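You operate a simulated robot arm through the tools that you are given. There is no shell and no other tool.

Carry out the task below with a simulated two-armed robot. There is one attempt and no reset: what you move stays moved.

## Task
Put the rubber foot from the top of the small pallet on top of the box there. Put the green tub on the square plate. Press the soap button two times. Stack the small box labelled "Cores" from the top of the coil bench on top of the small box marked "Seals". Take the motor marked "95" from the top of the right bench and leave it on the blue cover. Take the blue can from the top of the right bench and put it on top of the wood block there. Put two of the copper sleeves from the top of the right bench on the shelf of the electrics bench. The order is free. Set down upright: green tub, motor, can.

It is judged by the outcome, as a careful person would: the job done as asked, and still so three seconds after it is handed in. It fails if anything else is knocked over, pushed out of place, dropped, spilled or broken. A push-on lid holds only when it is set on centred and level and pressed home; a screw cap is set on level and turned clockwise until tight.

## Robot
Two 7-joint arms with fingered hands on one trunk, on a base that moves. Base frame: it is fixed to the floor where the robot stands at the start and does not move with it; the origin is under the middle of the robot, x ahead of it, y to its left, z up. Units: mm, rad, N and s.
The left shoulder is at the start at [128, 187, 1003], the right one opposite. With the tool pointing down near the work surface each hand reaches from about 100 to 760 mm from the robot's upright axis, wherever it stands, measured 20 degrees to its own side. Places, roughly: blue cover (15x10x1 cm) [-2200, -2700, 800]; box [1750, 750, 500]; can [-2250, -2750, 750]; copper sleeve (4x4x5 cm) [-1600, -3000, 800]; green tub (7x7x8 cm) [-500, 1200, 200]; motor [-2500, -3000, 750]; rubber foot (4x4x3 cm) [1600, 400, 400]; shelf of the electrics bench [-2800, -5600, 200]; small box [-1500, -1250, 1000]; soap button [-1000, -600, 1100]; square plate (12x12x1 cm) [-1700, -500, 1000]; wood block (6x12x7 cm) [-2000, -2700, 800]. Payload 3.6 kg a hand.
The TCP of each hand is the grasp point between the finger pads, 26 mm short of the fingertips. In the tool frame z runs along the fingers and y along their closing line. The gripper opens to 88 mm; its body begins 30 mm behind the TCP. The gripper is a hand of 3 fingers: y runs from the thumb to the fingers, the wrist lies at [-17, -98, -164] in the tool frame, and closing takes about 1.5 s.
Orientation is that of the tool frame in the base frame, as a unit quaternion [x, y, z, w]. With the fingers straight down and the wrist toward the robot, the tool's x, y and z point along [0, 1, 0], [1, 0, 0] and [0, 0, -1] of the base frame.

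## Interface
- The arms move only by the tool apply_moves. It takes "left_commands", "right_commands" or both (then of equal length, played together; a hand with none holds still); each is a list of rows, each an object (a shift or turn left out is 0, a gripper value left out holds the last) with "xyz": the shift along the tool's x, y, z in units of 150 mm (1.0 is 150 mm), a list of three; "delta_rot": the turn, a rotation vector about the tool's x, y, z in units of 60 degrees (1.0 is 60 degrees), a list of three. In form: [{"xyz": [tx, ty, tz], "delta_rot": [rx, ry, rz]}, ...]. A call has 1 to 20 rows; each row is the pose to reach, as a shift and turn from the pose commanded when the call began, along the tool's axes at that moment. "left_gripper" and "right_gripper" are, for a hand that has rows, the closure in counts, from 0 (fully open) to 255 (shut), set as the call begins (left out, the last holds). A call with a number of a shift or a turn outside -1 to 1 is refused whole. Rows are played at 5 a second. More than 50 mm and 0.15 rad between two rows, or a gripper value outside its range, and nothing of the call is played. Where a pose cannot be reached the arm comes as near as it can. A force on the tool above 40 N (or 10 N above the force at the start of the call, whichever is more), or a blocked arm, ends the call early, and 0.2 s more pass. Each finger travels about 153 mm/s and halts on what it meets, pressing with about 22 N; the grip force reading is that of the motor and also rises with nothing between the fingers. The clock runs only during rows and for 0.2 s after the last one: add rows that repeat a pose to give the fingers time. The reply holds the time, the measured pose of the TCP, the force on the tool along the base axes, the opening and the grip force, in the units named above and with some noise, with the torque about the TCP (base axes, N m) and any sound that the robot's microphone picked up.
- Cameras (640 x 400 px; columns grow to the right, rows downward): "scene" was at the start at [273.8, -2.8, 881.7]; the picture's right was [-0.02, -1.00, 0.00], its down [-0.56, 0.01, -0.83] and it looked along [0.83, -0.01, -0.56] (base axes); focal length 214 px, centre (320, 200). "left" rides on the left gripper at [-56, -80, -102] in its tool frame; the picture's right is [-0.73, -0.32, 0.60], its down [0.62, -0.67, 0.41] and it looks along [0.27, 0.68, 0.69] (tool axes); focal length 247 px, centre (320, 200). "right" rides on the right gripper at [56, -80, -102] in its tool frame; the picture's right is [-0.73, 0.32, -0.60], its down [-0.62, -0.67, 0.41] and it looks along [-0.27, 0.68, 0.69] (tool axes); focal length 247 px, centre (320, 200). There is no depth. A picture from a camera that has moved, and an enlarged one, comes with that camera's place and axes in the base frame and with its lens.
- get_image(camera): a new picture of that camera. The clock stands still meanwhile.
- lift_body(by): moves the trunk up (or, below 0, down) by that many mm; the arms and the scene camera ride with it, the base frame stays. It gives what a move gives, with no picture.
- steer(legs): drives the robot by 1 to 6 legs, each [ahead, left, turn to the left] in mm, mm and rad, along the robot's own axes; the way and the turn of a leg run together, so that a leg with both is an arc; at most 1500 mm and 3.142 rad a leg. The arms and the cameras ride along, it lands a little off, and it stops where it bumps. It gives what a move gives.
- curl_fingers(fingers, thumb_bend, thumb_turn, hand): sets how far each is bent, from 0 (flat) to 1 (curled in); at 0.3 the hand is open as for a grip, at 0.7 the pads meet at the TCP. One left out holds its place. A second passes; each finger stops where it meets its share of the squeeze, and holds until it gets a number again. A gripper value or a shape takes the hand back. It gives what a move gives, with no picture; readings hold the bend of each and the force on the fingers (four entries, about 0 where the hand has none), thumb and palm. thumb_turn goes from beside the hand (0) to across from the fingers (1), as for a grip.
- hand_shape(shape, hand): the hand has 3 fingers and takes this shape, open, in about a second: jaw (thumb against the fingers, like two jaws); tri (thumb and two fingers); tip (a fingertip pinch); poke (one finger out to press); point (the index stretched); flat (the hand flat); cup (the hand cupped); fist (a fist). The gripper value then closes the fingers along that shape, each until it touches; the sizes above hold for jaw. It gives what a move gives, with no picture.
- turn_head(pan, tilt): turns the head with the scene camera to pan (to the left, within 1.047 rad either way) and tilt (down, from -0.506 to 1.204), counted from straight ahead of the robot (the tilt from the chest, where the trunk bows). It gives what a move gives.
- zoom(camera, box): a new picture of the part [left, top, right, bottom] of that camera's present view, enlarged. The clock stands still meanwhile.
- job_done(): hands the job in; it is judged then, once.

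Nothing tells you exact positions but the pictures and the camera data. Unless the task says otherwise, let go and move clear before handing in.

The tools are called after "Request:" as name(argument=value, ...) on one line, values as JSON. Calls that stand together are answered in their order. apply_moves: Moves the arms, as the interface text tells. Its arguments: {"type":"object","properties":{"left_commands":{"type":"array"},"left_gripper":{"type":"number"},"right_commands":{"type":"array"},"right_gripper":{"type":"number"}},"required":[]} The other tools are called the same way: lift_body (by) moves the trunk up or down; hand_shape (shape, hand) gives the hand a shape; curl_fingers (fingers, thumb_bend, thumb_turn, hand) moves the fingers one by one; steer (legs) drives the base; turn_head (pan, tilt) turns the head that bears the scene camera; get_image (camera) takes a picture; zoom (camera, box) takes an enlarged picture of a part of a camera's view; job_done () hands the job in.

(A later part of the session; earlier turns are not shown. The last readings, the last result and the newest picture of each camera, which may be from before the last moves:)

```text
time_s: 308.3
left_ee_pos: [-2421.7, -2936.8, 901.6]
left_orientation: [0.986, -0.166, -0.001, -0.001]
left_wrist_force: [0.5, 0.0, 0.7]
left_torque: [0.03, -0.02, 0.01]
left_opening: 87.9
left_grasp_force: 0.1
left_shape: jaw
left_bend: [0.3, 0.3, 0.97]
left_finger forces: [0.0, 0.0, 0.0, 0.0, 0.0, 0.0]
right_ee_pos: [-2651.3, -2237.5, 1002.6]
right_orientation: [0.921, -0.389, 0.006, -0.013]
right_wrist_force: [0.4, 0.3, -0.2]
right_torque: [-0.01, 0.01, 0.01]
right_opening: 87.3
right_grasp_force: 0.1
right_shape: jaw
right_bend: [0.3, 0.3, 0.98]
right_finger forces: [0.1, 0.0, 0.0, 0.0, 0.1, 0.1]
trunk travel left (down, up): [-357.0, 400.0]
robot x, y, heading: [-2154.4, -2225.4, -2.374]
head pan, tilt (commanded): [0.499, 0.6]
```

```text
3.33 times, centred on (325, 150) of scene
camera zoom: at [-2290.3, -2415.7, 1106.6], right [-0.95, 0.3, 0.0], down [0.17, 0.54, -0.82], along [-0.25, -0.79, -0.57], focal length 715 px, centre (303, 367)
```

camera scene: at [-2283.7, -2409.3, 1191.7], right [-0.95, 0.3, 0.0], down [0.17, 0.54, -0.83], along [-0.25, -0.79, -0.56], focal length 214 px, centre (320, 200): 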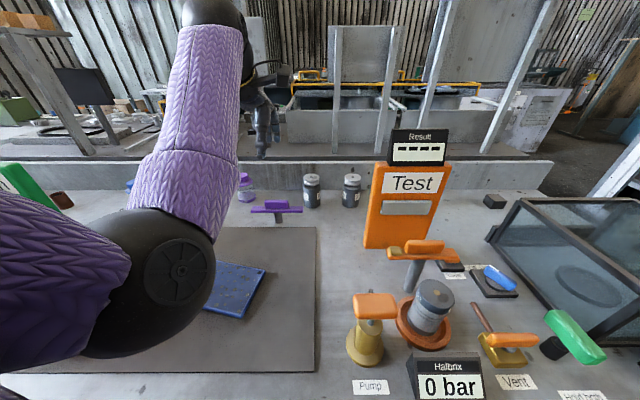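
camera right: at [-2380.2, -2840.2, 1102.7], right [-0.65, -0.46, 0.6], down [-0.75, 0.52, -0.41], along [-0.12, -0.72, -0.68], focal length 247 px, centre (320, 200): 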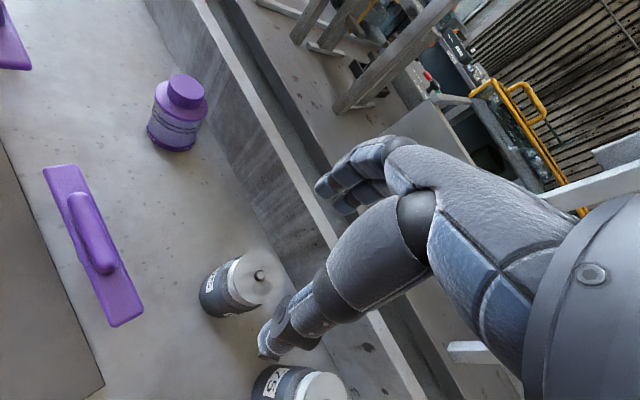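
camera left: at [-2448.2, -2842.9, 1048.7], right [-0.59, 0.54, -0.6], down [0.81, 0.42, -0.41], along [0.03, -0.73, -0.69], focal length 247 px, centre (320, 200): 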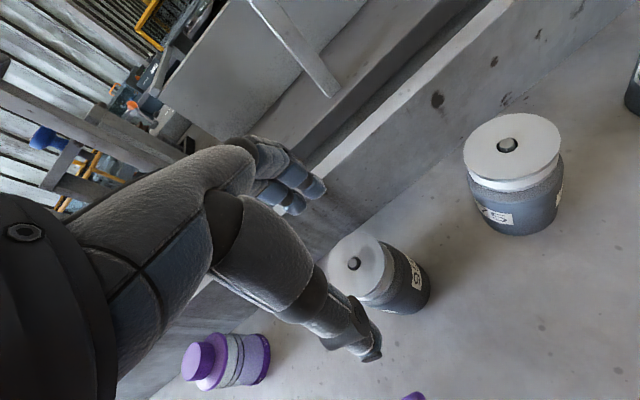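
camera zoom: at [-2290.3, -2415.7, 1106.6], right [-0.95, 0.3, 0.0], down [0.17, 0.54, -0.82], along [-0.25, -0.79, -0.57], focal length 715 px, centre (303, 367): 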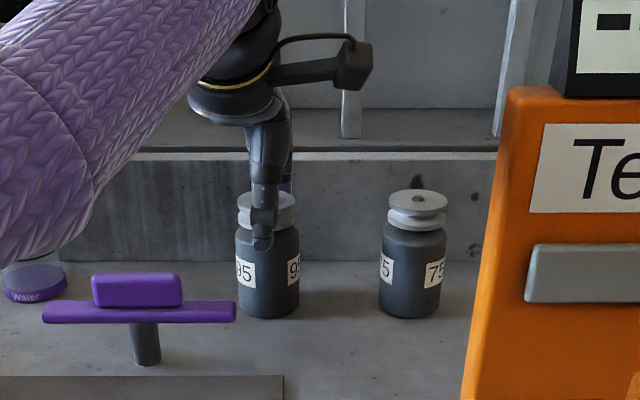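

Thumb is in front of the body, clear of the lever. Going down 29 mm more, in small steps.

Request:
apply_moves(left_commands=[{"xyz": [0, 0, 0.07]}, {"xyz": [0, 0, 0.14]}, {"xyz": [0, 0, 0.19]}, {"xyz": [0, 0, 0.19]}])

Request:
zoom(camera="left", box=[230, 150, 450, 370])

Request:
zoom(camera="scene", box=[250, 90, 400, 210])

```text
time_s: 309.3
left_ee_pos: [-2422.5, -2937.0, 873.5]
left_orientation: [0.986, -0.166, -0.001, 0.0]
left_wrist_force: [-0.1, 0.7, 0.3]
left_torque: [0.0, -0.01, -0.02]
left_opening: 87.9
left_grasp_force: 0.0
left_shape: jaw
left_bend: [0.3, 0.3, 0.97]
left_finger forces: [0.1, 0.0, 0.1, 0.0, 0.1, 0.0]
right_ee_pos: [-2651.8, -2237.2, 1003.6]
right_orientation: [0.921, -0.389, 0.006, -0.013]
right_wrist_force: [-0.4, -1.0, 0.9]
right_torque: [0.02, -0.01, 0.0]
right_opening: 87.7
right_grasp_force: 0.0
right_shape: jaw
right_bend: [0.3, 0.3, 0.98]
right_finger forces: [0.0, 0.0, 0.1, 0.1, 0.0, 0.0]
trunk travel left (down, up): [-357.0, 400.0]
robot x, y, heading: [-2155.4, -2224.0, -2.372]
head pan, tilt (commanded): [0.499, 0.6]
```

```text
1.82 times, centred on (340, 260) of left
camera zoom: at [-2448.6, -2842.7, 974.5], right [-0.59, 0.54, -0.6], down [0.81, 0.42, -0.41], along [0.03, -0.73, -0.69], focal length 449 px, centre (284, 91)
```

zoom: 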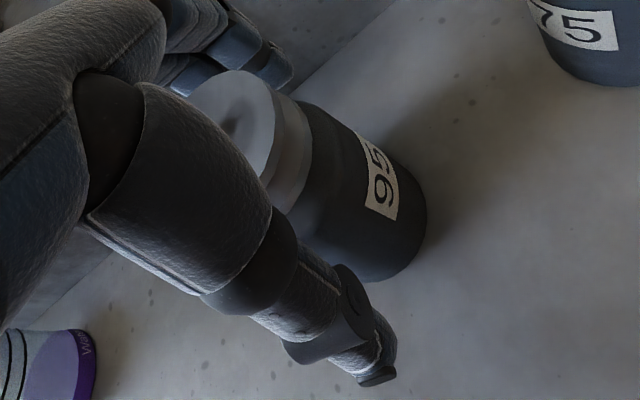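

```text
3.33 times, centred on (325, 150) of scene
camera zoom: at [-2290.3, -2415.7, 1106.6], right [-0.95, 0.3, 0.0], down [0.17, 0.54, -0.82], along [-0.25, -0.79, -0.57], focal length 715 px, centre (303, 367)
```

zoom: 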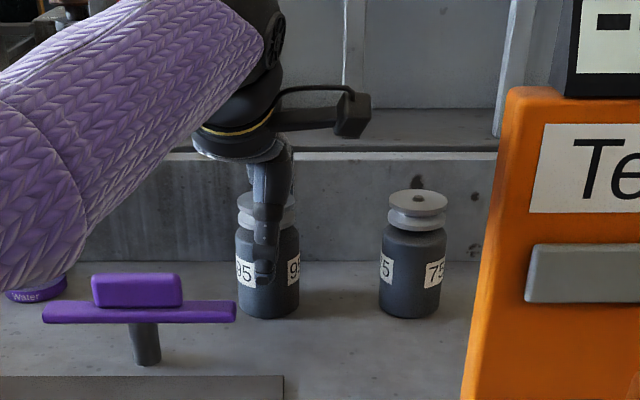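

Closing on the motor.

Request:
apply_moves(left_commands=[{"xyz": [0, 0, 0]}, {"xyz": [0, 0, 0]}, {"xyz": [0, 0, 0]}, {"xyz": [0, 0, 0]}, {"xyz": [0, 0, 0]}, {"xyz": [0, 0, 0]}, {"xyz": [0, 0, 0]}, {"xyz": [0, 0, 0]}], left_gripper=255)

Request:
zoom(camera="left", box=[230, 150, 450, 370])

Request:
zoom(camera="scene", box=[250, 90, 400, 210])

```text
time_s: 311.1
left_ee_pos: [-2423.1, -2936.7, 872.1]
left_orientation: [0.986, -0.166, 0.0, 0.0]
left_wrist_force: [-0.4, 0.9, 0.8]
left_torque: [-0.02, -0.01, -0.02]
left_opening: 43.8
left_grasp_force: 22.0
left_shape: jaw
left_bend: [0.42, 0.68, 1.0]
left_finger forces: [8.5, 11.9, 0.1, 0.1, 19.8, 0.1]
right_ee_pos: [-2651.7, -2237.5, 1003.7]
right_orientation: [0.921, -0.388, 0.006, -0.013]
right_wrist_force: [0.1, -0.2, -0.7]
right_torque: [0.0, -0.02, -0.01]
right_opening: 87.7
right_grasp_force: 0.0
right_shape: jaw
right_bend: [0.3, 0.3, 0.98]
right_finger forces: [0.0, 0.0, 0.0, 0.1, 0.1, 0.0]
trunk travel left (down, up): [-357.0, 400.0]
robot x, y, heading: [-2156.8, -2225.0, -2.372]
head pan, tilt (commanded): [0.499, 0.6]
```

```text
1.82 times, centred on (340, 260) of left
camera zoom: at [-2448.5, -2842.9, 974.4], right [-0.59, 0.54, -0.6], down [0.81, 0.42, -0.41], along [0.03, -0.73, -0.69], focal length 449 px, centre (284, 91)
```

zoom: 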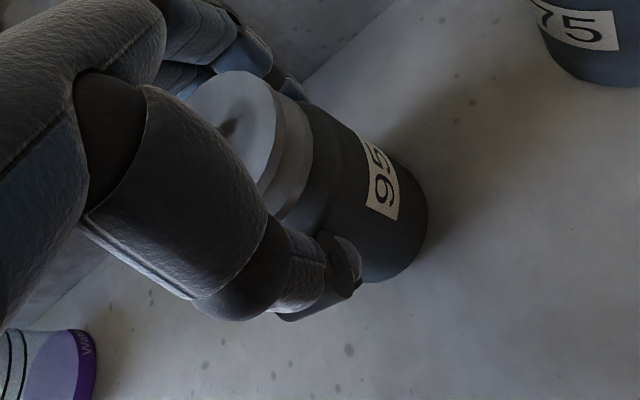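

```text
3.33 times, centred on (325, 150) of scene
camera zoom: at [-2290.3, -2415.9, 1106.6], right [-0.95, 0.3, 0.0], down [0.17, 0.54, -0.82], along [-0.25, -0.79, -0.57], focal length 715 px, centre (303, 367)
```

zoom: 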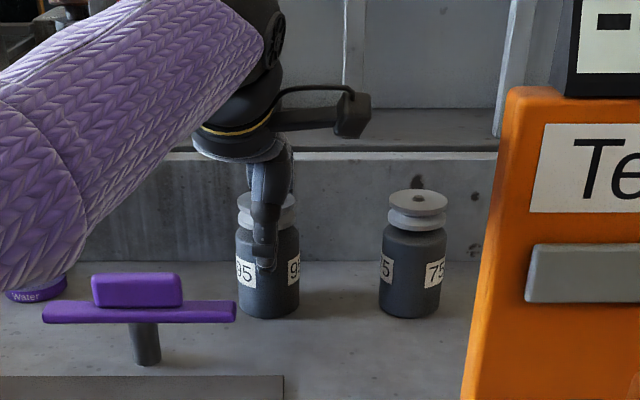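

Good grip, motor unmoved. Lifting slowly.

Request:
apply_moves(left_commands=[{"xyz": [0, 0, -0.07]}, {"xyz": [0, 0, -0.15]}, {"xyz": [0, 0, -0.25]}, {"xyz": [0, 0, -0.35]}, {"xyz": [0, 0, -0.45]}, {"xyz": [0, 0, -0.45]}])

Request:
zoom(camera="scene", box=[230, 80, 400, 210])

Request:
get_image(camera="left")

```text
time_s: 312.5
left_ee_pos: [-2423.3, -2937.7, 940.7]
left_orientation: [0.986, -0.166, 0.001, 0.0]
left_wrist_force: [-0.2, -0.1, -3.6]
left_torque: [0.03, -0.02, -0.03]
left_opening: 43.9
left_grasp_force: 22.2
left_shape: jaw
left_bend: [0.42, 0.68, 1.0]
left_finger forces: [8.8, 11.9, 0.1, 0.0, 19.8, 0.1]
right_ee_pos: [-2652.1, -2236.5, 1004.1]
right_orientation: [0.921, -0.389, 0.006, -0.014]
right_wrist_force: [-0.3, -0.3, 0.0]
right_torque: [0.04, 0.0, 0.0]
right_opening: 87.8
right_grasp_force: 0.1
right_shape: jaw
right_bend: [0.3, 0.3, 0.98]
right_finger forces: [0.1, 0.0, 0.0, 0.0, 0.0, 0.0]
trunk travel left (down, up): [-357.0, 400.0]
robot x, y, heading: [-2159.5, -2230.5, -2.373]
head pan, tilt (commanded): [0.499, 0.6]
```

```text
3.08 times, centred on (315, 145) of scene
camera zoom: at [-2290.4, -2416.2, 1106.5], right [-0.95, 0.3, 0.0], down [0.17, 0.54, -0.82], along [-0.25, -0.79, -0.57], focal length 660 px, centre (335, 369)
```

zoom: 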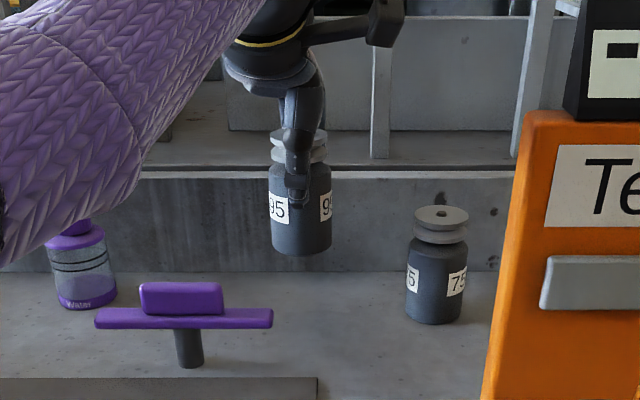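

```text
taken
camera left: at [-2448.7, -2843.4, 1041.6], right [-0.59, 0.54, -0.6], down [0.81, 0.42, -0.41], along [0.03, -0.73, -0.69], focal length 247 px, centre (320, 200)
```

left: 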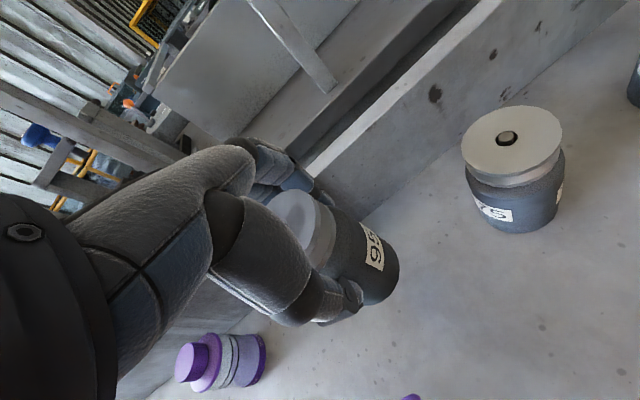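

Motor lifted. Raising the trunk 80 mm, then bringing the motor back over the blue cover in steps.

Request:
lift_body(by=80)

Request:
apply_moves(left_commands=[{"xyz": [0.09, -0.16, 0]}, {"xyz": [0.18, -0.33, 0]}, {"xyz": [0.27, -0.5, 0]}, {"xyz": [0.36, -0.66, 0]}, {"xyz": [0.45, -0.83, 0]}, {"xyz": [0.53, -0.98, 0]}, {"xyz": [0.53, -0.98, 0]}])

Request:
get_image(camera="scene")

```text
time_s: 313.6
left_ee_pos: [-2423.1, -2937.2, 1019.4]
left_orientation: [0.986, -0.167, 0.0, -0.001]
left_wrist_force: [0.0, 0.3, -3.0]
left_torque: [0.01, -0.01, 0.02]
left_opening: 44.1
left_grasp_force: 21.9
left_shape: jaw
left_bend: [0.42, 0.68, 1.0]
left_finger forces: [8.8, 11.9, 0.1, 0.0, 19.7, 0.1]
right_ee_pos: [-2650.7, -2238.3, 1082.8]
right_orientation: [0.921, -0.389, 0.007, -0.014]
right_wrist_force: [-0.2, 0.5, -0.4]
right_torque: [-0.02, -0.01, -0.02]
right_opening: 87.6
right_grasp_force: 0.0
right_shape: jaw
right_bend: [0.3, 0.3, 0.98]
right_finger forces: [0.0, 0.0, 0.0, 0.0, 0.1, 0.0]
trunk travel left (down, up): [-437.0, 320.0]
robot x, y, heading: [-2153.7, -2227.6, -2.376]
head pan, tilt (commanded): [0.499, 0.6]
```

```text
time_s: 315.2
left_ee_pos: [-2299.1, -2822.0, 1019.5]
left_orientation: [0.986, -0.166, 0.0, 0.0]
left_wrist_force: [-0.8, -0.5, -4.3]
left_torque: [-0.01, 0.01, -0.02]
left_opening: 43.7
left_grasp_force: 21.8
left_shape: jaw
left_bend: [0.43, 0.68, 1.0]
left_finger forces: [9.2, 12.0, 0.0, 0.0, 19.9, 0.0]
right_ee_pos: [-2652.3, -2238.8, 1083.4]
right_orientation: [0.921, -0.388, 0.007, -0.014]
right_wrist_force: [0.1, 0.6, 0.5]
right_torque: [-0.01, -0.03, 0.03]
right_opening: 87.8
right_grasp_force: 0.1
right_shape: jaw
right_bend: [0.3, 0.3, 0.98]
right_finger forces: [0.0, 0.0, 0.1, 0.1, 0.1, 0.0]
trunk travel left (down, up): [-437.0, 320.0]
robot x, y, heading: [-2153.6, -2228.6, -2.371]
head pan, tilt (commanded): [0.499, 0.6]
```

```text
taken
camera scene: at [-2284.2, -2410.0, 1191.5], right [-0.95, 0.3, 0.0], down [0.17, 0.54, -0.82], along [-0.25, -0.79, -0.57], focal length 214 px, centre (320, 200)
```

scene: 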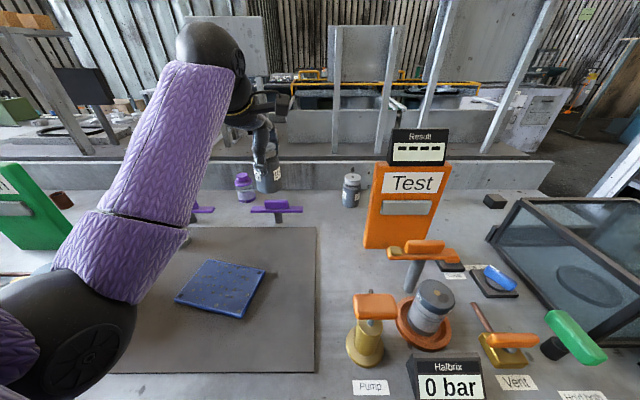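

Request:
apply_moves(left_commands=[{"xyz": [0.09, -0.16, 0]}, {"xyz": [0.18, -0.33, 0]}, {"xyz": [0.27, -0.5, 0]}, {"xyz": [0.36, -0.66, 0]}, {"xyz": [0.45, -0.82, 0]}, {"xyz": [0.537, -0.97, 0]}, {"xyz": [0.537, -0.97, 0]}])

Request:
get_image(camera="scene")

Request:
get_image(camera="left")

```text
time_s: 316.9
left_ee_pos: [-2176.3, -2713.4, 1021.9]
left_orientation: [0.986, -0.165, 0.0, 0.0]
left_wrist_force: [0.3, 0.8, -4.4]
left_torque: [0.0, -0.01, 0.01]
left_opening: 43.6
left_grasp_force: 21.5
left_shape: jaw
left_bend: [0.43, 0.68, 1.0]
left_finger forces: [9.4, 12.1, 0.1, 0.0, 19.9, 0.0]
right_ee_pos: [-2651.3, -2238.5, 1082.6]
right_orientation: [0.921, -0.389, 0.007, -0.014]
right_wrist_force: [-0.4, -0.6, 0.4]
right_torque: [0.0, 0.01, -0.04]
right_opening: 87.8
right_grasp_force: 0.1
right_shape: jaw
right_bend: [0.3, 0.3, 0.98]
right_finger forces: [0.0, 0.0, 0.1, 0.0, 0.0, 0.0]
trunk travel left (down, up): [-437.0, 320.0]
robot x, y, heading: [-2155.4, -2229.1, -2.371]
head pan, tilt (commanded): [0.499, 0.6]
```

```text
taken
camera scene: at [-2284.1, -2410.0, 1191.5], right [-0.95, 0.3, 0.0], down [0.17, 0.54, -0.82], along [-0.25, -0.79, -0.57], focal length 214 px, centre (320, 200)
```

scene: 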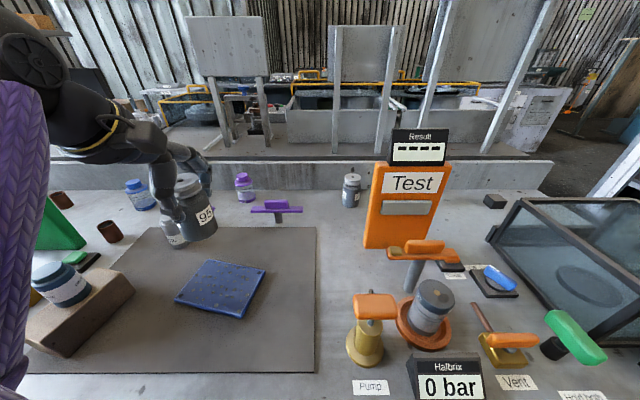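

```text
taken
camera left: at [-2201.6, -2620.8, 1123.4], right [-0.59, 0.54, -0.6], down [0.81, 0.42, -0.41], along [0.03, -0.73, -0.69], focal length 247 px, centre (320, 200)
```

left: 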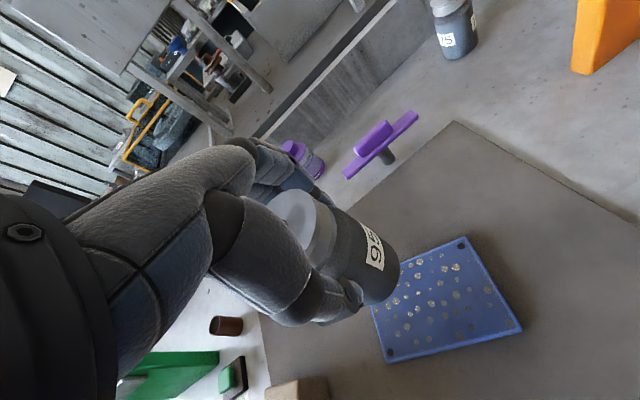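

Motor is above the cover. Descending 100 mm and checking alignment.

Request:
apply_moves(left_commands=[{"xyz": [0, -0.027, 0.15]}, {"xyz": [0, -0.027, 0.3]}, {"xyz": [0, -0.027, 0.45]}, {"xyz": [0, -0.027, 0.6]}, {"xyz": [0, -0.027, 0.7]}, {"xyz": [0, -0.027, 0.7]}])

Request:
zoom(camera="scene", box=[140, 180, 320, 330])

Request:
zoom(camera="left", box=[250, 160, 530, 390])

```text
time_s: 318.4
left_ee_pos: [-2161.1, -2733.0, 927.5]
left_orientation: [0.985, -0.17, 0.026, 0.028]
left_wrist_force: [0.0, 1.2, -3.8]
left_torque: [0.01, -0.01, -0.02]
left_opening: 43.9
left_grasp_force: 22.1
left_shape: jaw
left_bend: [0.43, 0.68, 1.0]
left_finger forces: [9.6, 11.8, 0.0, 0.1, 20.0, 0.0]
right_ee_pos: [-2650.3, -2238.4, 1082.8]
right_orientation: [0.921, -0.388, 0.006, -0.014]
right_wrist_force: [0.1, 0.2, 0.2]
right_torque: [0.0, 0.0, -0.01]
right_opening: 87.7
right_grasp_force: 0.0
right_shape: jaw
right_bend: [0.3, 0.3, 0.98]
right_finger forces: [0.1, 0.0, 0.0, 0.0, 0.1, 0.1]
trunk travel left (down, up): [-437.0, 320.0]
robot x, y, heading: [-2156.1, -2221.4, -2.368]
head pan, tilt (commanded): [0.499, 0.6]
stopped in row 6 (left hand): the arm was blocked; the commanded pose is now the measured one
```

```text
2.67 times, centred on (230, 255) of scene
camera zoom: at [-2283.8, -2409.9, 1191.6], right [-0.95, 0.3, 0.0], down [0.17, 0.54, -0.82], along [-0.25, -0.79, -0.57], focal length 572 px, centre (560, 53)
```

zoom: 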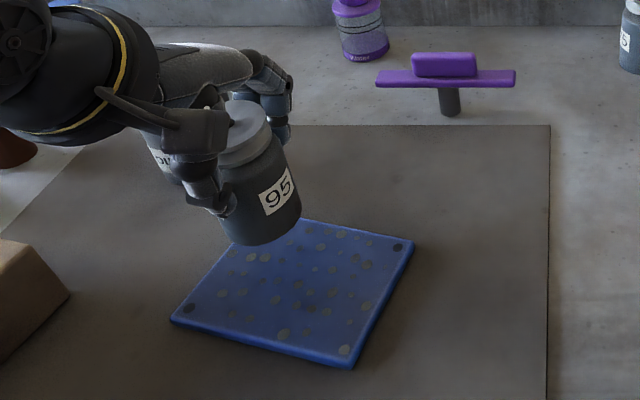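

```text
1.74 times, centred on (390, 275) of left
camera zoom: at [-2191.0, -2632.2, 1020.9], right [-0.56, 0.51, -0.66], down [0.83, 0.39, -0.41], along [0.05, -0.77, -0.64], focal length 430 px, centre (198, 70)
```

zoom: 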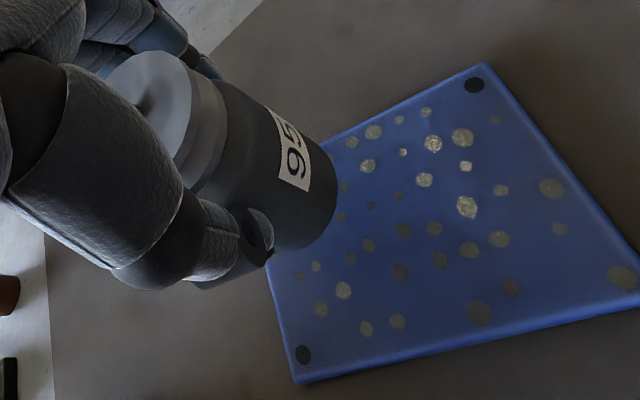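

The arm stopped at a limit. Checking the whole scene around the wood block and can.

Request:
turn_head(pan=0.8, tilt=0.7)

Request:
get_image(camera="scene")

```text
time_s: 319.2
left_ee_pos: [-2162.5, -2732.2, 927.2]
left_orientation: [0.985, -0.17, 0.025, 0.03]
left_wrist_force: [-0.9, -0.1, -4.0]
left_torque: [0.04, -0.01, 0.02]
left_opening: 44.2
left_grasp_force: 21.7
left_shape: jaw
left_bend: [0.43, 0.68, 1.0]
left_finger forces: [9.6, 11.8, 0.0, 0.1, 19.9, 0.0]
right_ee_pos: [-2651.4, -2236.4, 1084.5]
right_orientation: [0.921, -0.388, 0.006, -0.014]
right_wrist_force: [0.5, 0.3, 0.6]
right_torque: [-0.01, 0.01, 0.0]
right_opening: 87.9
right_grasp_force: 0.1
right_shape: jaw
right_bend: [0.3, 0.3, 0.98]
right_finger forces: [0.0, 0.1, 0.0, 0.0, 0.0, 0.1]
trunk travel left (down, up): [-437.0, 320.0]
robot x, y, heading: [-2155.6, -2226.0, -2.375]
head pan, tilt (commanded): [0.799, 0.7]
```

```text
taken
camera scene: at [-2257.8, -2410.3, 1183.0], right [-1.0, 0.0, 0.0], down [0.0, 0.64, -0.76], along [0.0, -0.76, -0.64], focal length 214 px, centre (320, 200)
```

scene: 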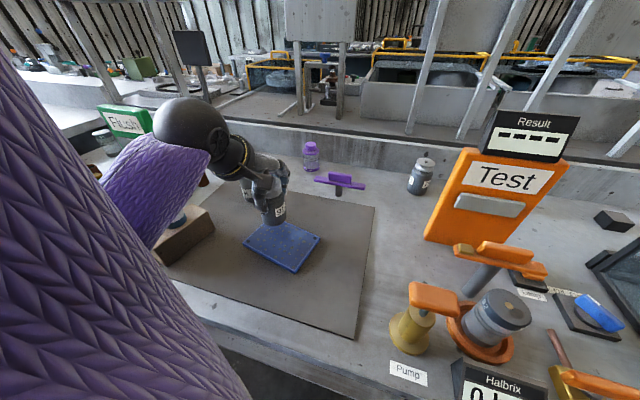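

No contact with the can is apparent; the arm is folded with a yaw that strains the wrist. I'll rotate the hand back clockwise to relieve it, while rising slightly.

Request:
apply_moves(left_commands=[{"xyz": [0, 0, -0.05], "delta_rot": [0.005, -0.007, 0.05]}, {"xyz": [0, 0, -0.1], "delta_rot": [0.01, -0.014, 0.1]}, {"xyz": [0, 0, -0.1], "delta_rot": [0.016, -0.02, 0.15]}, {"xyz": [0, 0, -0.1], "delta_rot": [0.022, -0.028, 0.2]}, {"xyz": [0, 0, -0.1], "delta_rot": [0.028, -0.036, 0.25]}, {"xyz": [0, 0, -0.1], "delta_rot": [0.034, -0.044, 0.3]}, {"xyz": [0, 0, -0.1], "delta_rot": [0.04, -0.05, 0.35]}, {"xyz": [0, 0, -0.1], "delta_rot": [0.044, -0.058, 0.4]}, {"xyz": [0, 0, -0.1], "delta_rot": [0.044, -0.058, 0.4]}])

Request:
get_image(camera="scene")

```text
time_s: 321.2
left_ee_pos: [-2163.9, -2729.9, 943.6]
left_orientation: [0.929, -0.371, 0.002, -0.005]
left_wrist_force: [0.0, -0.2, -3.0]
left_torque: [0.02, -0.01, 0.02]
left_opening: 43.6
left_grasp_force: 21.9
left_shape: jaw
left_bend: [0.43, 0.68, 1.0]
left_finger forces: [9.4, 12.0, 0.0, 0.0, 19.9, 0.1]
right_ee_pos: [-2651.0, -2237.2, 1083.2]
right_orientation: [0.921, -0.389, 0.007, -0.013]
right_wrist_force: [-0.7, -1.5, -1.1]
right_torque: [-0.02, -0.03, 0.02]
right_opening: 87.8
right_grasp_force: 0.0
right_shape: jaw
right_bend: [0.3, 0.3, 0.98]
right_finger forces: [0.0, 0.0, 0.0, 0.0, 0.0, 0.0]
trunk travel left (down, up): [-437.0, 320.0]
robot x, y, heading: [-2154.1, -2226.9, -2.368]
head pan, tilt (commanded): [0.799, 0.7]
```

```text
taken
camera scene: at [-2257.8, -2410.2, 1183.0], right [-1.0, 0.0, 0.0], down [0.0, 0.64, -0.76], along [0.0, -0.76, -0.64], focal length 214 px, centre (320, 200)
```

scene: 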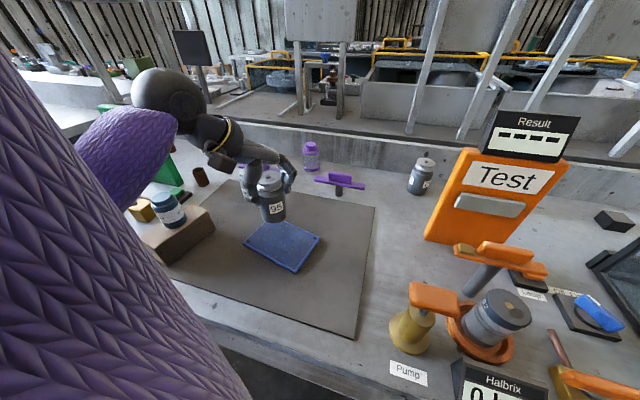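

The wrist is relieved and the tool vertical. Zooming to align the motor with the cover.

Request:
apply_moves(left_commands=[{"xyz": [-0.07, -0.025, 0]}, {"xyz": [-0.15, -0.05, 0]}, {"xyz": [-0.15, -0.05, 0.08]}, {"xyz": [-0.15, -0.05, 0.16]}, {"xyz": [-0.15, -0.05, 0.16]}])

Request:
zoom(camera="scene", box=[200, 150, 350, 290])

Request:
zoom(camera="left", box=[250, 160, 530, 390])

```text
time_s: 322.4
left_ee_pos: [-2174.7, -2708.7, 917.6]
left_orientation: [0.929, -0.371, 0.002, -0.006]
left_wrist_force: [0.3, 0.6, -4.0]
left_torque: [0.0, 0.0, 0.0]
left_opening: 43.6
left_grasp_force: 21.9
left_shape: jaw
left_bend: [0.43, 0.68, 1.0]
left_finger forces: [9.6, 12.1, 0.0, 0.1, 19.8, 0.1]
right_ee_pos: [-2651.5, -2237.6, 1084.1]
right_orientation: [0.921, -0.389, 0.006, -0.012]
right_wrist_force: [0.2, 0.0, 0.4]
right_torque: [-0.01, 0.0, 0.0]
right_opening: 87.7
right_grasp_force: 0.0
right_shape: jaw
right_bend: [0.3, 0.3, 0.98]
right_finger forces: [0.0, 0.0, 0.0, 0.0, 0.0, 0.0]
trunk travel left (down, up): [-437.0, 320.0]
robot x, y, heading: [-2154.7, -2222.9, -2.374]
head pan, tilt (commanded): [0.799, 0.7]
```

```text
2.86 times, centred on (275, 220) of scene
camera zoom: at [-2257.7, -2410.4, 1183.0], right [-1.0, 0.0, 0.0], down [0.0, 0.64, -0.76], along [0.0, -0.76, -0.64], focal length 613 px, centre (449, 143)
```

zoom: 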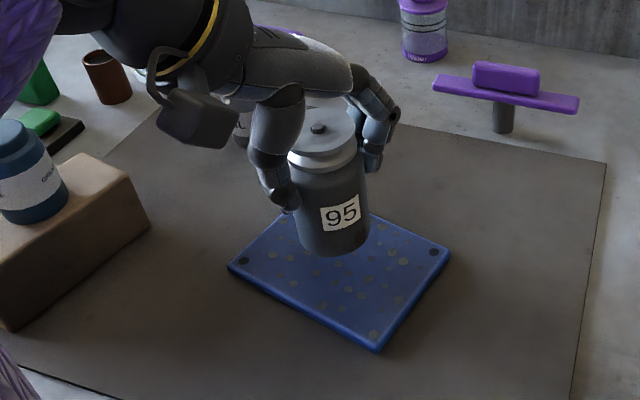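

```text
1.74 times, centred on (390, 275) of left
camera zoom: at [-2160.5, -2613.0, 1019.8], right [-0.31, 0.74, -0.6], down [0.91, 0.06, -0.4], along [-0.27, -0.67, -0.69], focal length 430 px, centre (198, 70)
```

zoom: 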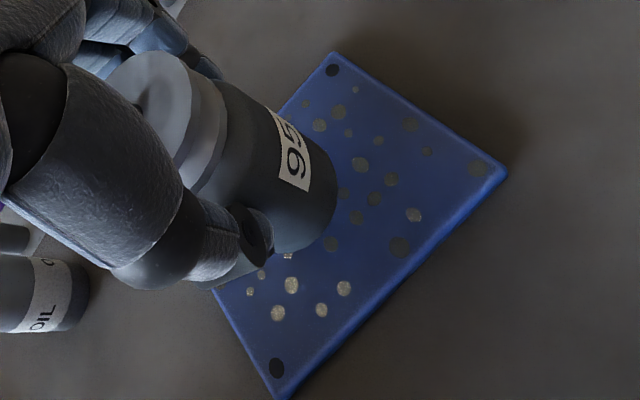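

Motor is centred over the cover. Lowering to contact.

Request:
apply_moves(left_commands=[{"xyz": [0, 0.01, 0.08]}, {"xyz": [0, 0.02, 0.16]}, {"xyz": [0, 0.02, 0.16]}])

Request:
apply_moves(left_commands=[{"xyz": [0, 0, 0.013]}, {"xyz": [0, 0, 0.025]}])

Request:
zoom(camera="scene", box=[200, 150, 350, 290])

```text
time_s: 323.2
left_ee_pos: [-2176.3, -2710.5, 894.8]
left_orientation: [0.928, -0.371, 0.001, -0.005]
left_wrist_force: [0.1, -0.6, -3.2]
left_torque: [0.02, 0.01, 0.02]
left_opening: 43.7
left_grasp_force: 22.1
left_shape: jaw
left_bend: [0.43, 0.68, 1.0]
left_finger forces: [9.6, 12.1, 0.1, 0.0, 19.8, 0.1]
right_ee_pos: [-2651.7, -2238.0, 1084.1]
right_orientation: [0.921, -0.388, 0.006, -0.013]
right_wrist_force: [0.2, 0.2, 0.3]
right_torque: [0.03, -0.03, -0.01]
right_opening: 87.5
right_grasp_force: 0.0
right_shape: jaw
right_bend: [0.3, 0.3, 0.98]
right_finger forces: [0.1, 0.0, 0.1, 0.1, 0.0, 0.0]
trunk travel left (down, up): [-437.0, 320.0]
robot x, y, heading: [-2160.5, -2226.3, -2.37]
head pan, tilt (commanded): [0.799, 0.7]
```

```text
time_s: 323.9
left_ee_pos: [-2176.5, -2710.4, 891.6]
left_orientation: [0.928, -0.371, 0.002, -0.005]
left_wrist_force: [-0.3, 0.7, -3.1]
left_torque: [0.01, -0.03, 0.02]
left_opening: 43.8
left_grasp_force: 22.0
left_shape: jaw
left_bend: [0.43, 0.68, 1.0]
left_finger forces: [9.6, 12.0, 0.1, 0.0, 19.7, 0.0]
right_ee_pos: [-2651.4, -2238.1, 1083.5]
right_orientation: [0.921, -0.389, 0.006, -0.013]
right_wrist_force: [-1.0, 0.1, 0.8]
right_torque: [-0.01, 0.07, 0.03]
right_opening: 87.5
right_grasp_force: 0.1
right_shape: jaw
right_bend: [0.3, 0.3, 0.98]
right_finger forces: [0.1, 0.0, 0.1, 0.1, 0.1, 0.0]
trunk travel left (down, up): [-437.0, 320.0]
robot x, y, heading: [-2157.0, -2225.9, -2.369]
head pan, tilt (commanded): [0.799, 0.7]
```

```text
2.86 times, centred on (275, 220) of scene
camera zoom: at [-2257.7, -2410.3, 1183.0], right [-1.0, 0.0, 0.0], down [0.0, 0.64, -0.76], along [0.0, -0.76, -0.64], focal length 613 px, centre (449, 143)
```

zoom: 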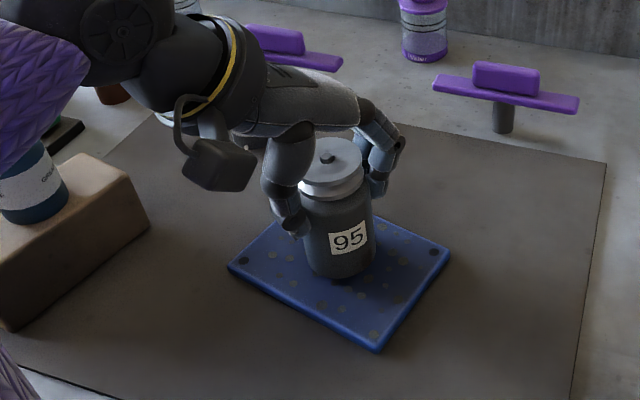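

I want to see where the left elbow/forearm is relative to the can on the block before continuing.

Request:
turn_head(pan=1.047, tilt=0.6)

Request:
get_image(camera="scene")

```text
time_s: 324.6
left_ee_pos: [-2175.6, -2712.3, 890.1]
left_orientation: [0.928, -0.372, 0.002, -0.005]
left_wrist_force: [-0.4, -0.4, -2.5]
left_torque: [0.01, 0.0, -0.01]
left_opening: 43.5
left_grasp_force: 22.0
left_shape: jaw
left_bend: [0.43, 0.68, 1.0]
left_finger forces: [9.7, 12.1, 0.0, 0.1, 19.8, 0.0]
right_ee_pos: [-2652.8, -2237.3, 1083.8]
right_orientation: [0.922, -0.388, 0.006, -0.014]
right_wrist_force: [-0.5, -0.4, 0.8]
right_torque: [0.03, 0.01, 0.03]
right_opening: 87.7
right_grasp_force: 0.0
right_shape: jaw
right_bend: [0.3, 0.3, 0.98]
right_finger forces: [0.0, 0.0, 0.0, 0.0, 0.0, 0.0]
trunk travel left (down, up): [-437.0, 320.0]
robot x, y, heading: [-2152.7, -2225.8, -2.372]
head pan, tilt (commanded): [1.047, 0.6]
```

```text
taken
camera scene: at [-2236.1, -2411.1, 1191.6], right [-0.97, -0.24, 0.0], down [-0.14, 0.55, -0.82], along [0.2, -0.8, -0.57], focal length 214 px, centre (320, 200)
```

scene: 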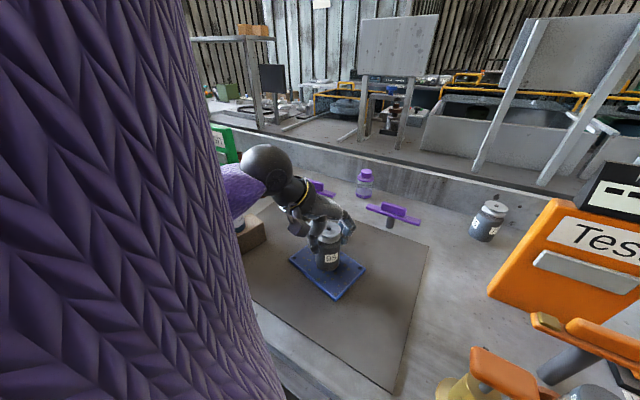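

The forearm runs back toward me, well clear of the can. Continuing to lower the motor in small steps.

Request:
apply_moves(left_commands=[{"xyz": [0, 0, 0.013]}, {"xyz": [0, 0, 0.02]}])

Request:
apply_moves(left_commands=[{"xyz": [0, 0, 0.01]}, {"xyz": [0, 0, 0.015]}])

```text
time_s: 325.2
left_ee_pos: [-2175.4, -2711.4, 888.4]
left_orientation: [0.928, -0.372, 0.002, -0.005]
left_wrist_force: [0.2, 1.3, -1.1]
left_torque: [-0.04, 0.05, 0.0]
left_opening: 43.7
left_grasp_force: 22.4
left_shape: jaw
left_bend: [0.43, 0.68, 1.0]
left_finger forces: [9.7, 11.9, 0.0, 0.0, 20.0, 0.1]
right_ee_pos: [-2650.9, -2237.2, 1084.0]
right_orientation: [0.922, -0.388, 0.007, -0.013]
right_wrist_force: [-0.6, -0.6, -0.1]
right_torque: [0.02, 0.01, 0.04]
right_opening: 87.8
right_grasp_force: 0.0
right_shape: jaw
right_bend: [0.3, 0.3, 0.98]
right_finger forces: [0.0, 0.0, 0.1, 0.0, 0.2, 0.0]
trunk travel left (down, up): [-437.0, 320.0]
robot x, y, heading: [-2151.6, -2222.9, -2.376]
head pan, tilt (commanded): [1.047, 0.6]
```

```text
time_s: 325.8
left_ee_pos: [-2177.8, -2711.0, 886.5]
left_orientation: [0.929, -0.371, 0.001, -0.002]
left_wrist_force: [0.4, 0.5, 7.9]
left_torque: [-0.01, 0.06, 0.02]
left_opening: 44.1
left_grasp_force: 22.2
left_shape: jaw
left_bend: [0.43, 0.68, 1.0]
left_finger forces: [10.5, 12.7, 0.0, 0.0, 22.1, 0.1]
right_ee_pos: [-2652.0, -2236.6, 1083.7]
right_orientation: [0.922, -0.388, 0.007, -0.013]
right_wrist_force: [0.6, 0.5, -0.9]
right_torque: [-0.01, -0.03, -0.02]
right_opening: 87.6
right_grasp_force: 0.1
right_shape: jaw
right_bend: [0.3, 0.3, 0.98]
right_finger forces: [0.1, 0.1, 0.0, 0.1, 0.0, 0.1]
trunk travel left (down, up): [-437.0, 320.0]
robot x, y, heading: [-2157.5, -2226.9, -2.374]
head pan, tilt (commanded): [1.047, 0.6]
```

Contact. Releasing the motor gently, then raising straight up.

Request:
apply_moves(left_commands=[{"xyz": [0, 0, 0]}, {"xyz": [0, 0, 0]}, {"xyz": [0, 0, 0]}], left_gripper=80)

Request:
apply_moves(left_commands=[{"xyz": [0, 0, 0]}, {"xyz": [0, 0, 0]}, {"xyz": [0, 0, 0]}, {"xyz": [0, 0, 0]}], left_gripper=0)

Request:
turn_head(pan=0.6, tilt=0.7)

Request:
get_image(camera="scene")

Request:
get_image(camera="left")

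```text
time_s: 326.6
left_ee_pos: [-2175.7, -2710.9, 885.3]
left_orientation: [0.928, -0.371, 0.003, -0.005]
left_wrist_force: [0.6, -0.8, 0.6]
left_torque: [0.03, 0.02, -0.02]
left_opening: 60.0
left_grasp_force: 0.0
left_shape: jaw
left_bend: [0.36, 0.57, 0.99]
left_finger forces: [0.1, 0.0, 0.1, 0.1, 0.0, 0.0]
right_ee_pos: [-2650.9, -2237.9, 1083.9]
right_orientation: [0.921, -0.389, 0.007, -0.013]
right_wrist_force: [0.2, -0.3, 0.2]
right_torque: [-0.04, -0.03, -0.02]
right_opening: 87.7
right_grasp_force: 0.1
right_shape: jaw
right_bend: [0.3, 0.3, 0.98]
right_finger forces: [0.0, 0.0, 0.0, 0.1, 0.0, 0.1]
trunk travel left (down, up): [-437.0, 320.0]
robot x, y, heading: [-2155.5, -2227.6, -2.376]
head pan, tilt (commanded): [1.047, 0.6]
```

```text
time_s: 327.6
left_ee_pos: [-2176.2, -2710.9, 885.2]
left_orientation: [0.928, -0.371, 0.003, -0.005]
left_wrist_force: [-0.1, 0.6, 0.4]
left_torque: [-0.02, 0.03, 0.01]
left_opening: 87.7
left_grasp_force: 0.0
left_shape: jaw
left_bend: [0.3, 0.3, 0.98]
left_finger forces: [0.1, 0.0, 0.0, 0.1, 0.1, 0.0]
right_ee_pos: [-2651.4, -2237.1, 1083.9]
right_orientation: [0.922, -0.388, 0.007, -0.013]
right_wrist_force: [0.6, 0.3, 0.8]
right_torque: [-0.03, 0.0, 0.01]
right_opening: 87.8
right_grasp_force: 0.0
right_shape: jaw
right_bend: [0.3, 0.3, 0.98]
right_finger forces: [0.0, 0.0, 0.0, 0.0, 0.1, 0.0]
trunk travel left (down, up): [-437.0, 320.0]
robot x, y, heading: [-2155.9, -2225.3, -2.372]
head pan, tilt (commanded): [1.047, 0.6]
```

```text
time_s: 328.5
left_ee_pos: [-2176.3, -2710.6, 886.0]
left_orientation: [0.928, -0.372, 0.001, -0.005]
left_wrist_force: [-0.2, 0.7, -0.1]
left_torque: [-0.02, 0.02, -0.02]
left_opening: 87.8
left_grasp_force: 0.0
left_shape: jaw
left_bend: [0.3, 0.3, 0.98]
left_finger forces: [0.0, 0.0, 0.0, 0.0, 0.1, 0.1]
right_ee_pos: [-2651.0, -2238.2, 1083.8]
right_orientation: [0.921, -0.388, 0.007, -0.014]
right_wrist_force: [-0.1, -0.7, -0.7]
right_torque: [0.0, 0.01, -0.02]
right_opening: 87.8
right_grasp_force: 0.1
right_shape: jaw
right_bend: [0.3, 0.3, 0.98]
right_finger forces: [0.0, 0.0, 0.0, 0.1, 0.1, 0.0]
trunk travel left (down, up): [-437.0, 320.0]
robot x, y, heading: [-2158.3, -2225.7, -2.376]
head pan, tilt (commanded): [0.6, 0.7]
```

```text
taken
camera scene: at [-2274.4, -2408.4, 1183.0], right [-0.98, 0.2, 0.0], down [0.13, 0.63, -0.77], along [-0.15, -0.75, -0.64], focal length 214 px, centre (320, 200)
```

scene: 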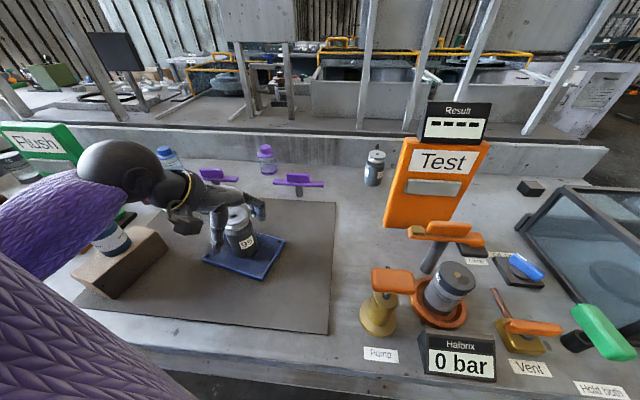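

```text
taken
camera left: at [-2161.5, -2615.6, 987.2], right [-0.31, 0.74, -0.6], down [0.91, 0.06, -0.4], along [-0.27, -0.67, -0.69], focal length 247 px, centre (320, 200)
```

left: 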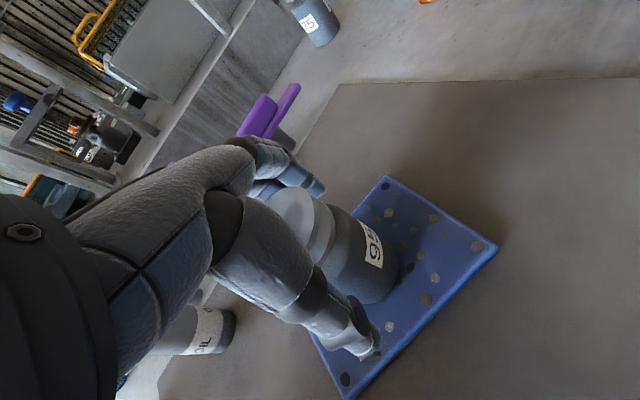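

Motor stands on the cover. Using the trunk to lift the hand straight up.

Request:
lift_body(by=130)

Request:
zoom(camera="scene", box=[60, 150, 320, 340])

```text
time_s: 330.1
left_ee_pos: [-2176.9, -2711.2, 1015.6]
left_orientation: [0.928, -0.371, 0.003, -0.005]
left_wrist_force: [0.3, 0.3, -0.7]
left_torque: [0.02, -0.03, -0.02]
left_opening: 87.5
left_grasp_force: 0.1
left_shape: jaw
left_bend: [0.3, 0.3, 0.98]
left_finger forces: [0.0, 0.0, 0.0, 0.0, 0.1, 0.0]
right_ee_pos: [-2651.9, -2237.8, 1213.7]
right_orientation: [0.921, -0.389, 0.007, -0.014]
right_wrist_force: [-0.6, 0.5, 0.4]
right_torque: [0.01, 0.0, 0.02]
right_opening: 87.7
right_grasp_force: 0.1
right_shape: jaw
right_bend: [0.3, 0.3, 0.98]
right_finger forces: [0.1, 0.0, 0.0, 0.0, 0.0, 0.0]
trunk travel left (down, up): [-567.0, 190.0]
robot x, y, heading: [-2152.4, -2228.1, -2.372]
head pan, tilt (commanded): [0.6, 0.7]
```

```text
2.11 times, centred on (190, 245) of scene
camera zoom: at [-2269.0, -2403.1, 1317.5], right [-0.98, 0.2, 0.0], down [0.13, 0.63, -0.76], along [-0.15, -0.75, -0.64], focal length 452 px, centre (594, 105)
```

zoom: 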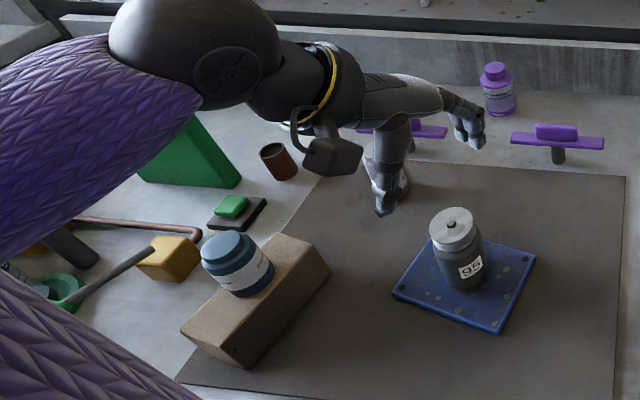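

Both items are in place. Now the copper sleeves: backing off, facing the bench squarely, and moving left.

Request:
steer(legs=[[-190, -100, 0], [0, 0, 0.5], [0, 480, 0]])

Request:
turn_head(pan=0.1, tilt=0.6)

Request:
get_image(camera="scene")

```text
time_s: 335.6
left_ee_pos: [-1427.0, -2602.1, 1015.7]
left_orientation: [0.991, -0.135, 0.001, -0.005]
left_wrist_force: [-0.2, 0.3, 0.3]
left_torque: [-0.02, 0.02, 0.01]
left_opening: 87.7
left_grasp_force: 0.2
left_shape: jaw
left_bend: [0.3, 0.3, 0.98]
left_finger forces: [0.0, 0.0, 0.0, 0.1, 0.1, 0.0]
right_ee_pos: [-2068.5, -2408.8, 1213.7]
right_orientation: [0.988, -0.154, 0.003, -0.014]
right_wrist_force: [-0.5, -0.2, 0.0]
right_torque: [-0.01, 0.01, 0.01]
right_opening: 87.4
right_grasp_force: 0.0
right_shape: jaw
right_bend: [0.3, 0.3, 0.98]
right_finger forces: [0.1, 0.0, 0.0, 0.1, 0.0, 0.0]
trunk travel left (down, up): [-567.0, 190.0]
robot x, y, heading: [-1633.7, -2166.5, -1.885]
head pan, tilt (commanded): [0.6, 0.7]
```

```text
time_s: 336.6
left_ee_pos: [-1426.3, -2603.6, 1015.6]
left_orientation: [0.991, -0.134, 0.001, -0.005]
left_wrist_force: [0.1, -0.2, -0.6]
left_torque: [-0.02, -0.03, 0.0]
left_opening: 87.5
left_grasp_force: 0.0
left_shape: jaw
left_bend: [0.3, 0.3, 0.98]
left_finger forces: [0.1, 0.0, 0.1, 0.0, 0.0, 0.0]
right_ee_pos: [-2068.5, -2407.4, 1213.8]
right_orientation: [0.988, -0.153, 0.004, -0.014]
right_wrist_force: [-0.3, -0.3, -0.6]
right_torque: [0.01, 0.0, 0.02]
right_opening: 87.9
right_grasp_force: 0.0
right_shape: jaw
right_bend: [0.3, 0.3, 0.98]
right_finger forces: [0.1, 0.0, 0.1, 0.0, 0.0, 0.0]
trunk travel left (down, up): [-567.0, 190.0]
robot x, y, heading: [-1631.7, -2168.9, -1.884]
head pan, tilt (commanded): [0.099, 0.6]
```

```text
taken
camera scene: at [-1696.8, -2378.9, 1326.3], right [-0.98, 0.21, 0.0], down [0.12, 0.55, -0.82], along [-0.17, -0.81, -0.57], focal length 214 px, centre (320, 200)
```

scene: 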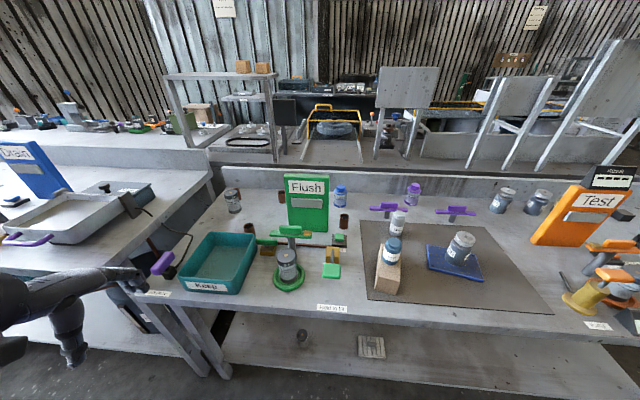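

Request:
zoom(camera="scene", box=[200, 160, 380, 300])

```text
2.86 times, centred on (290, 230) of scene
camera zoom: at [-1696.8, -2378.9, 1326.3], right [-0.98, 0.21, 0.0], down [0.12, 0.55, -0.82], along [-0.17, -0.81, -0.57], focal length 613 px, centre (406, 114)
```

zoom: 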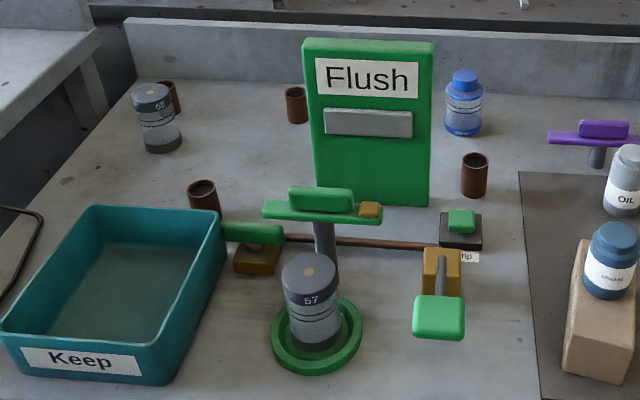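

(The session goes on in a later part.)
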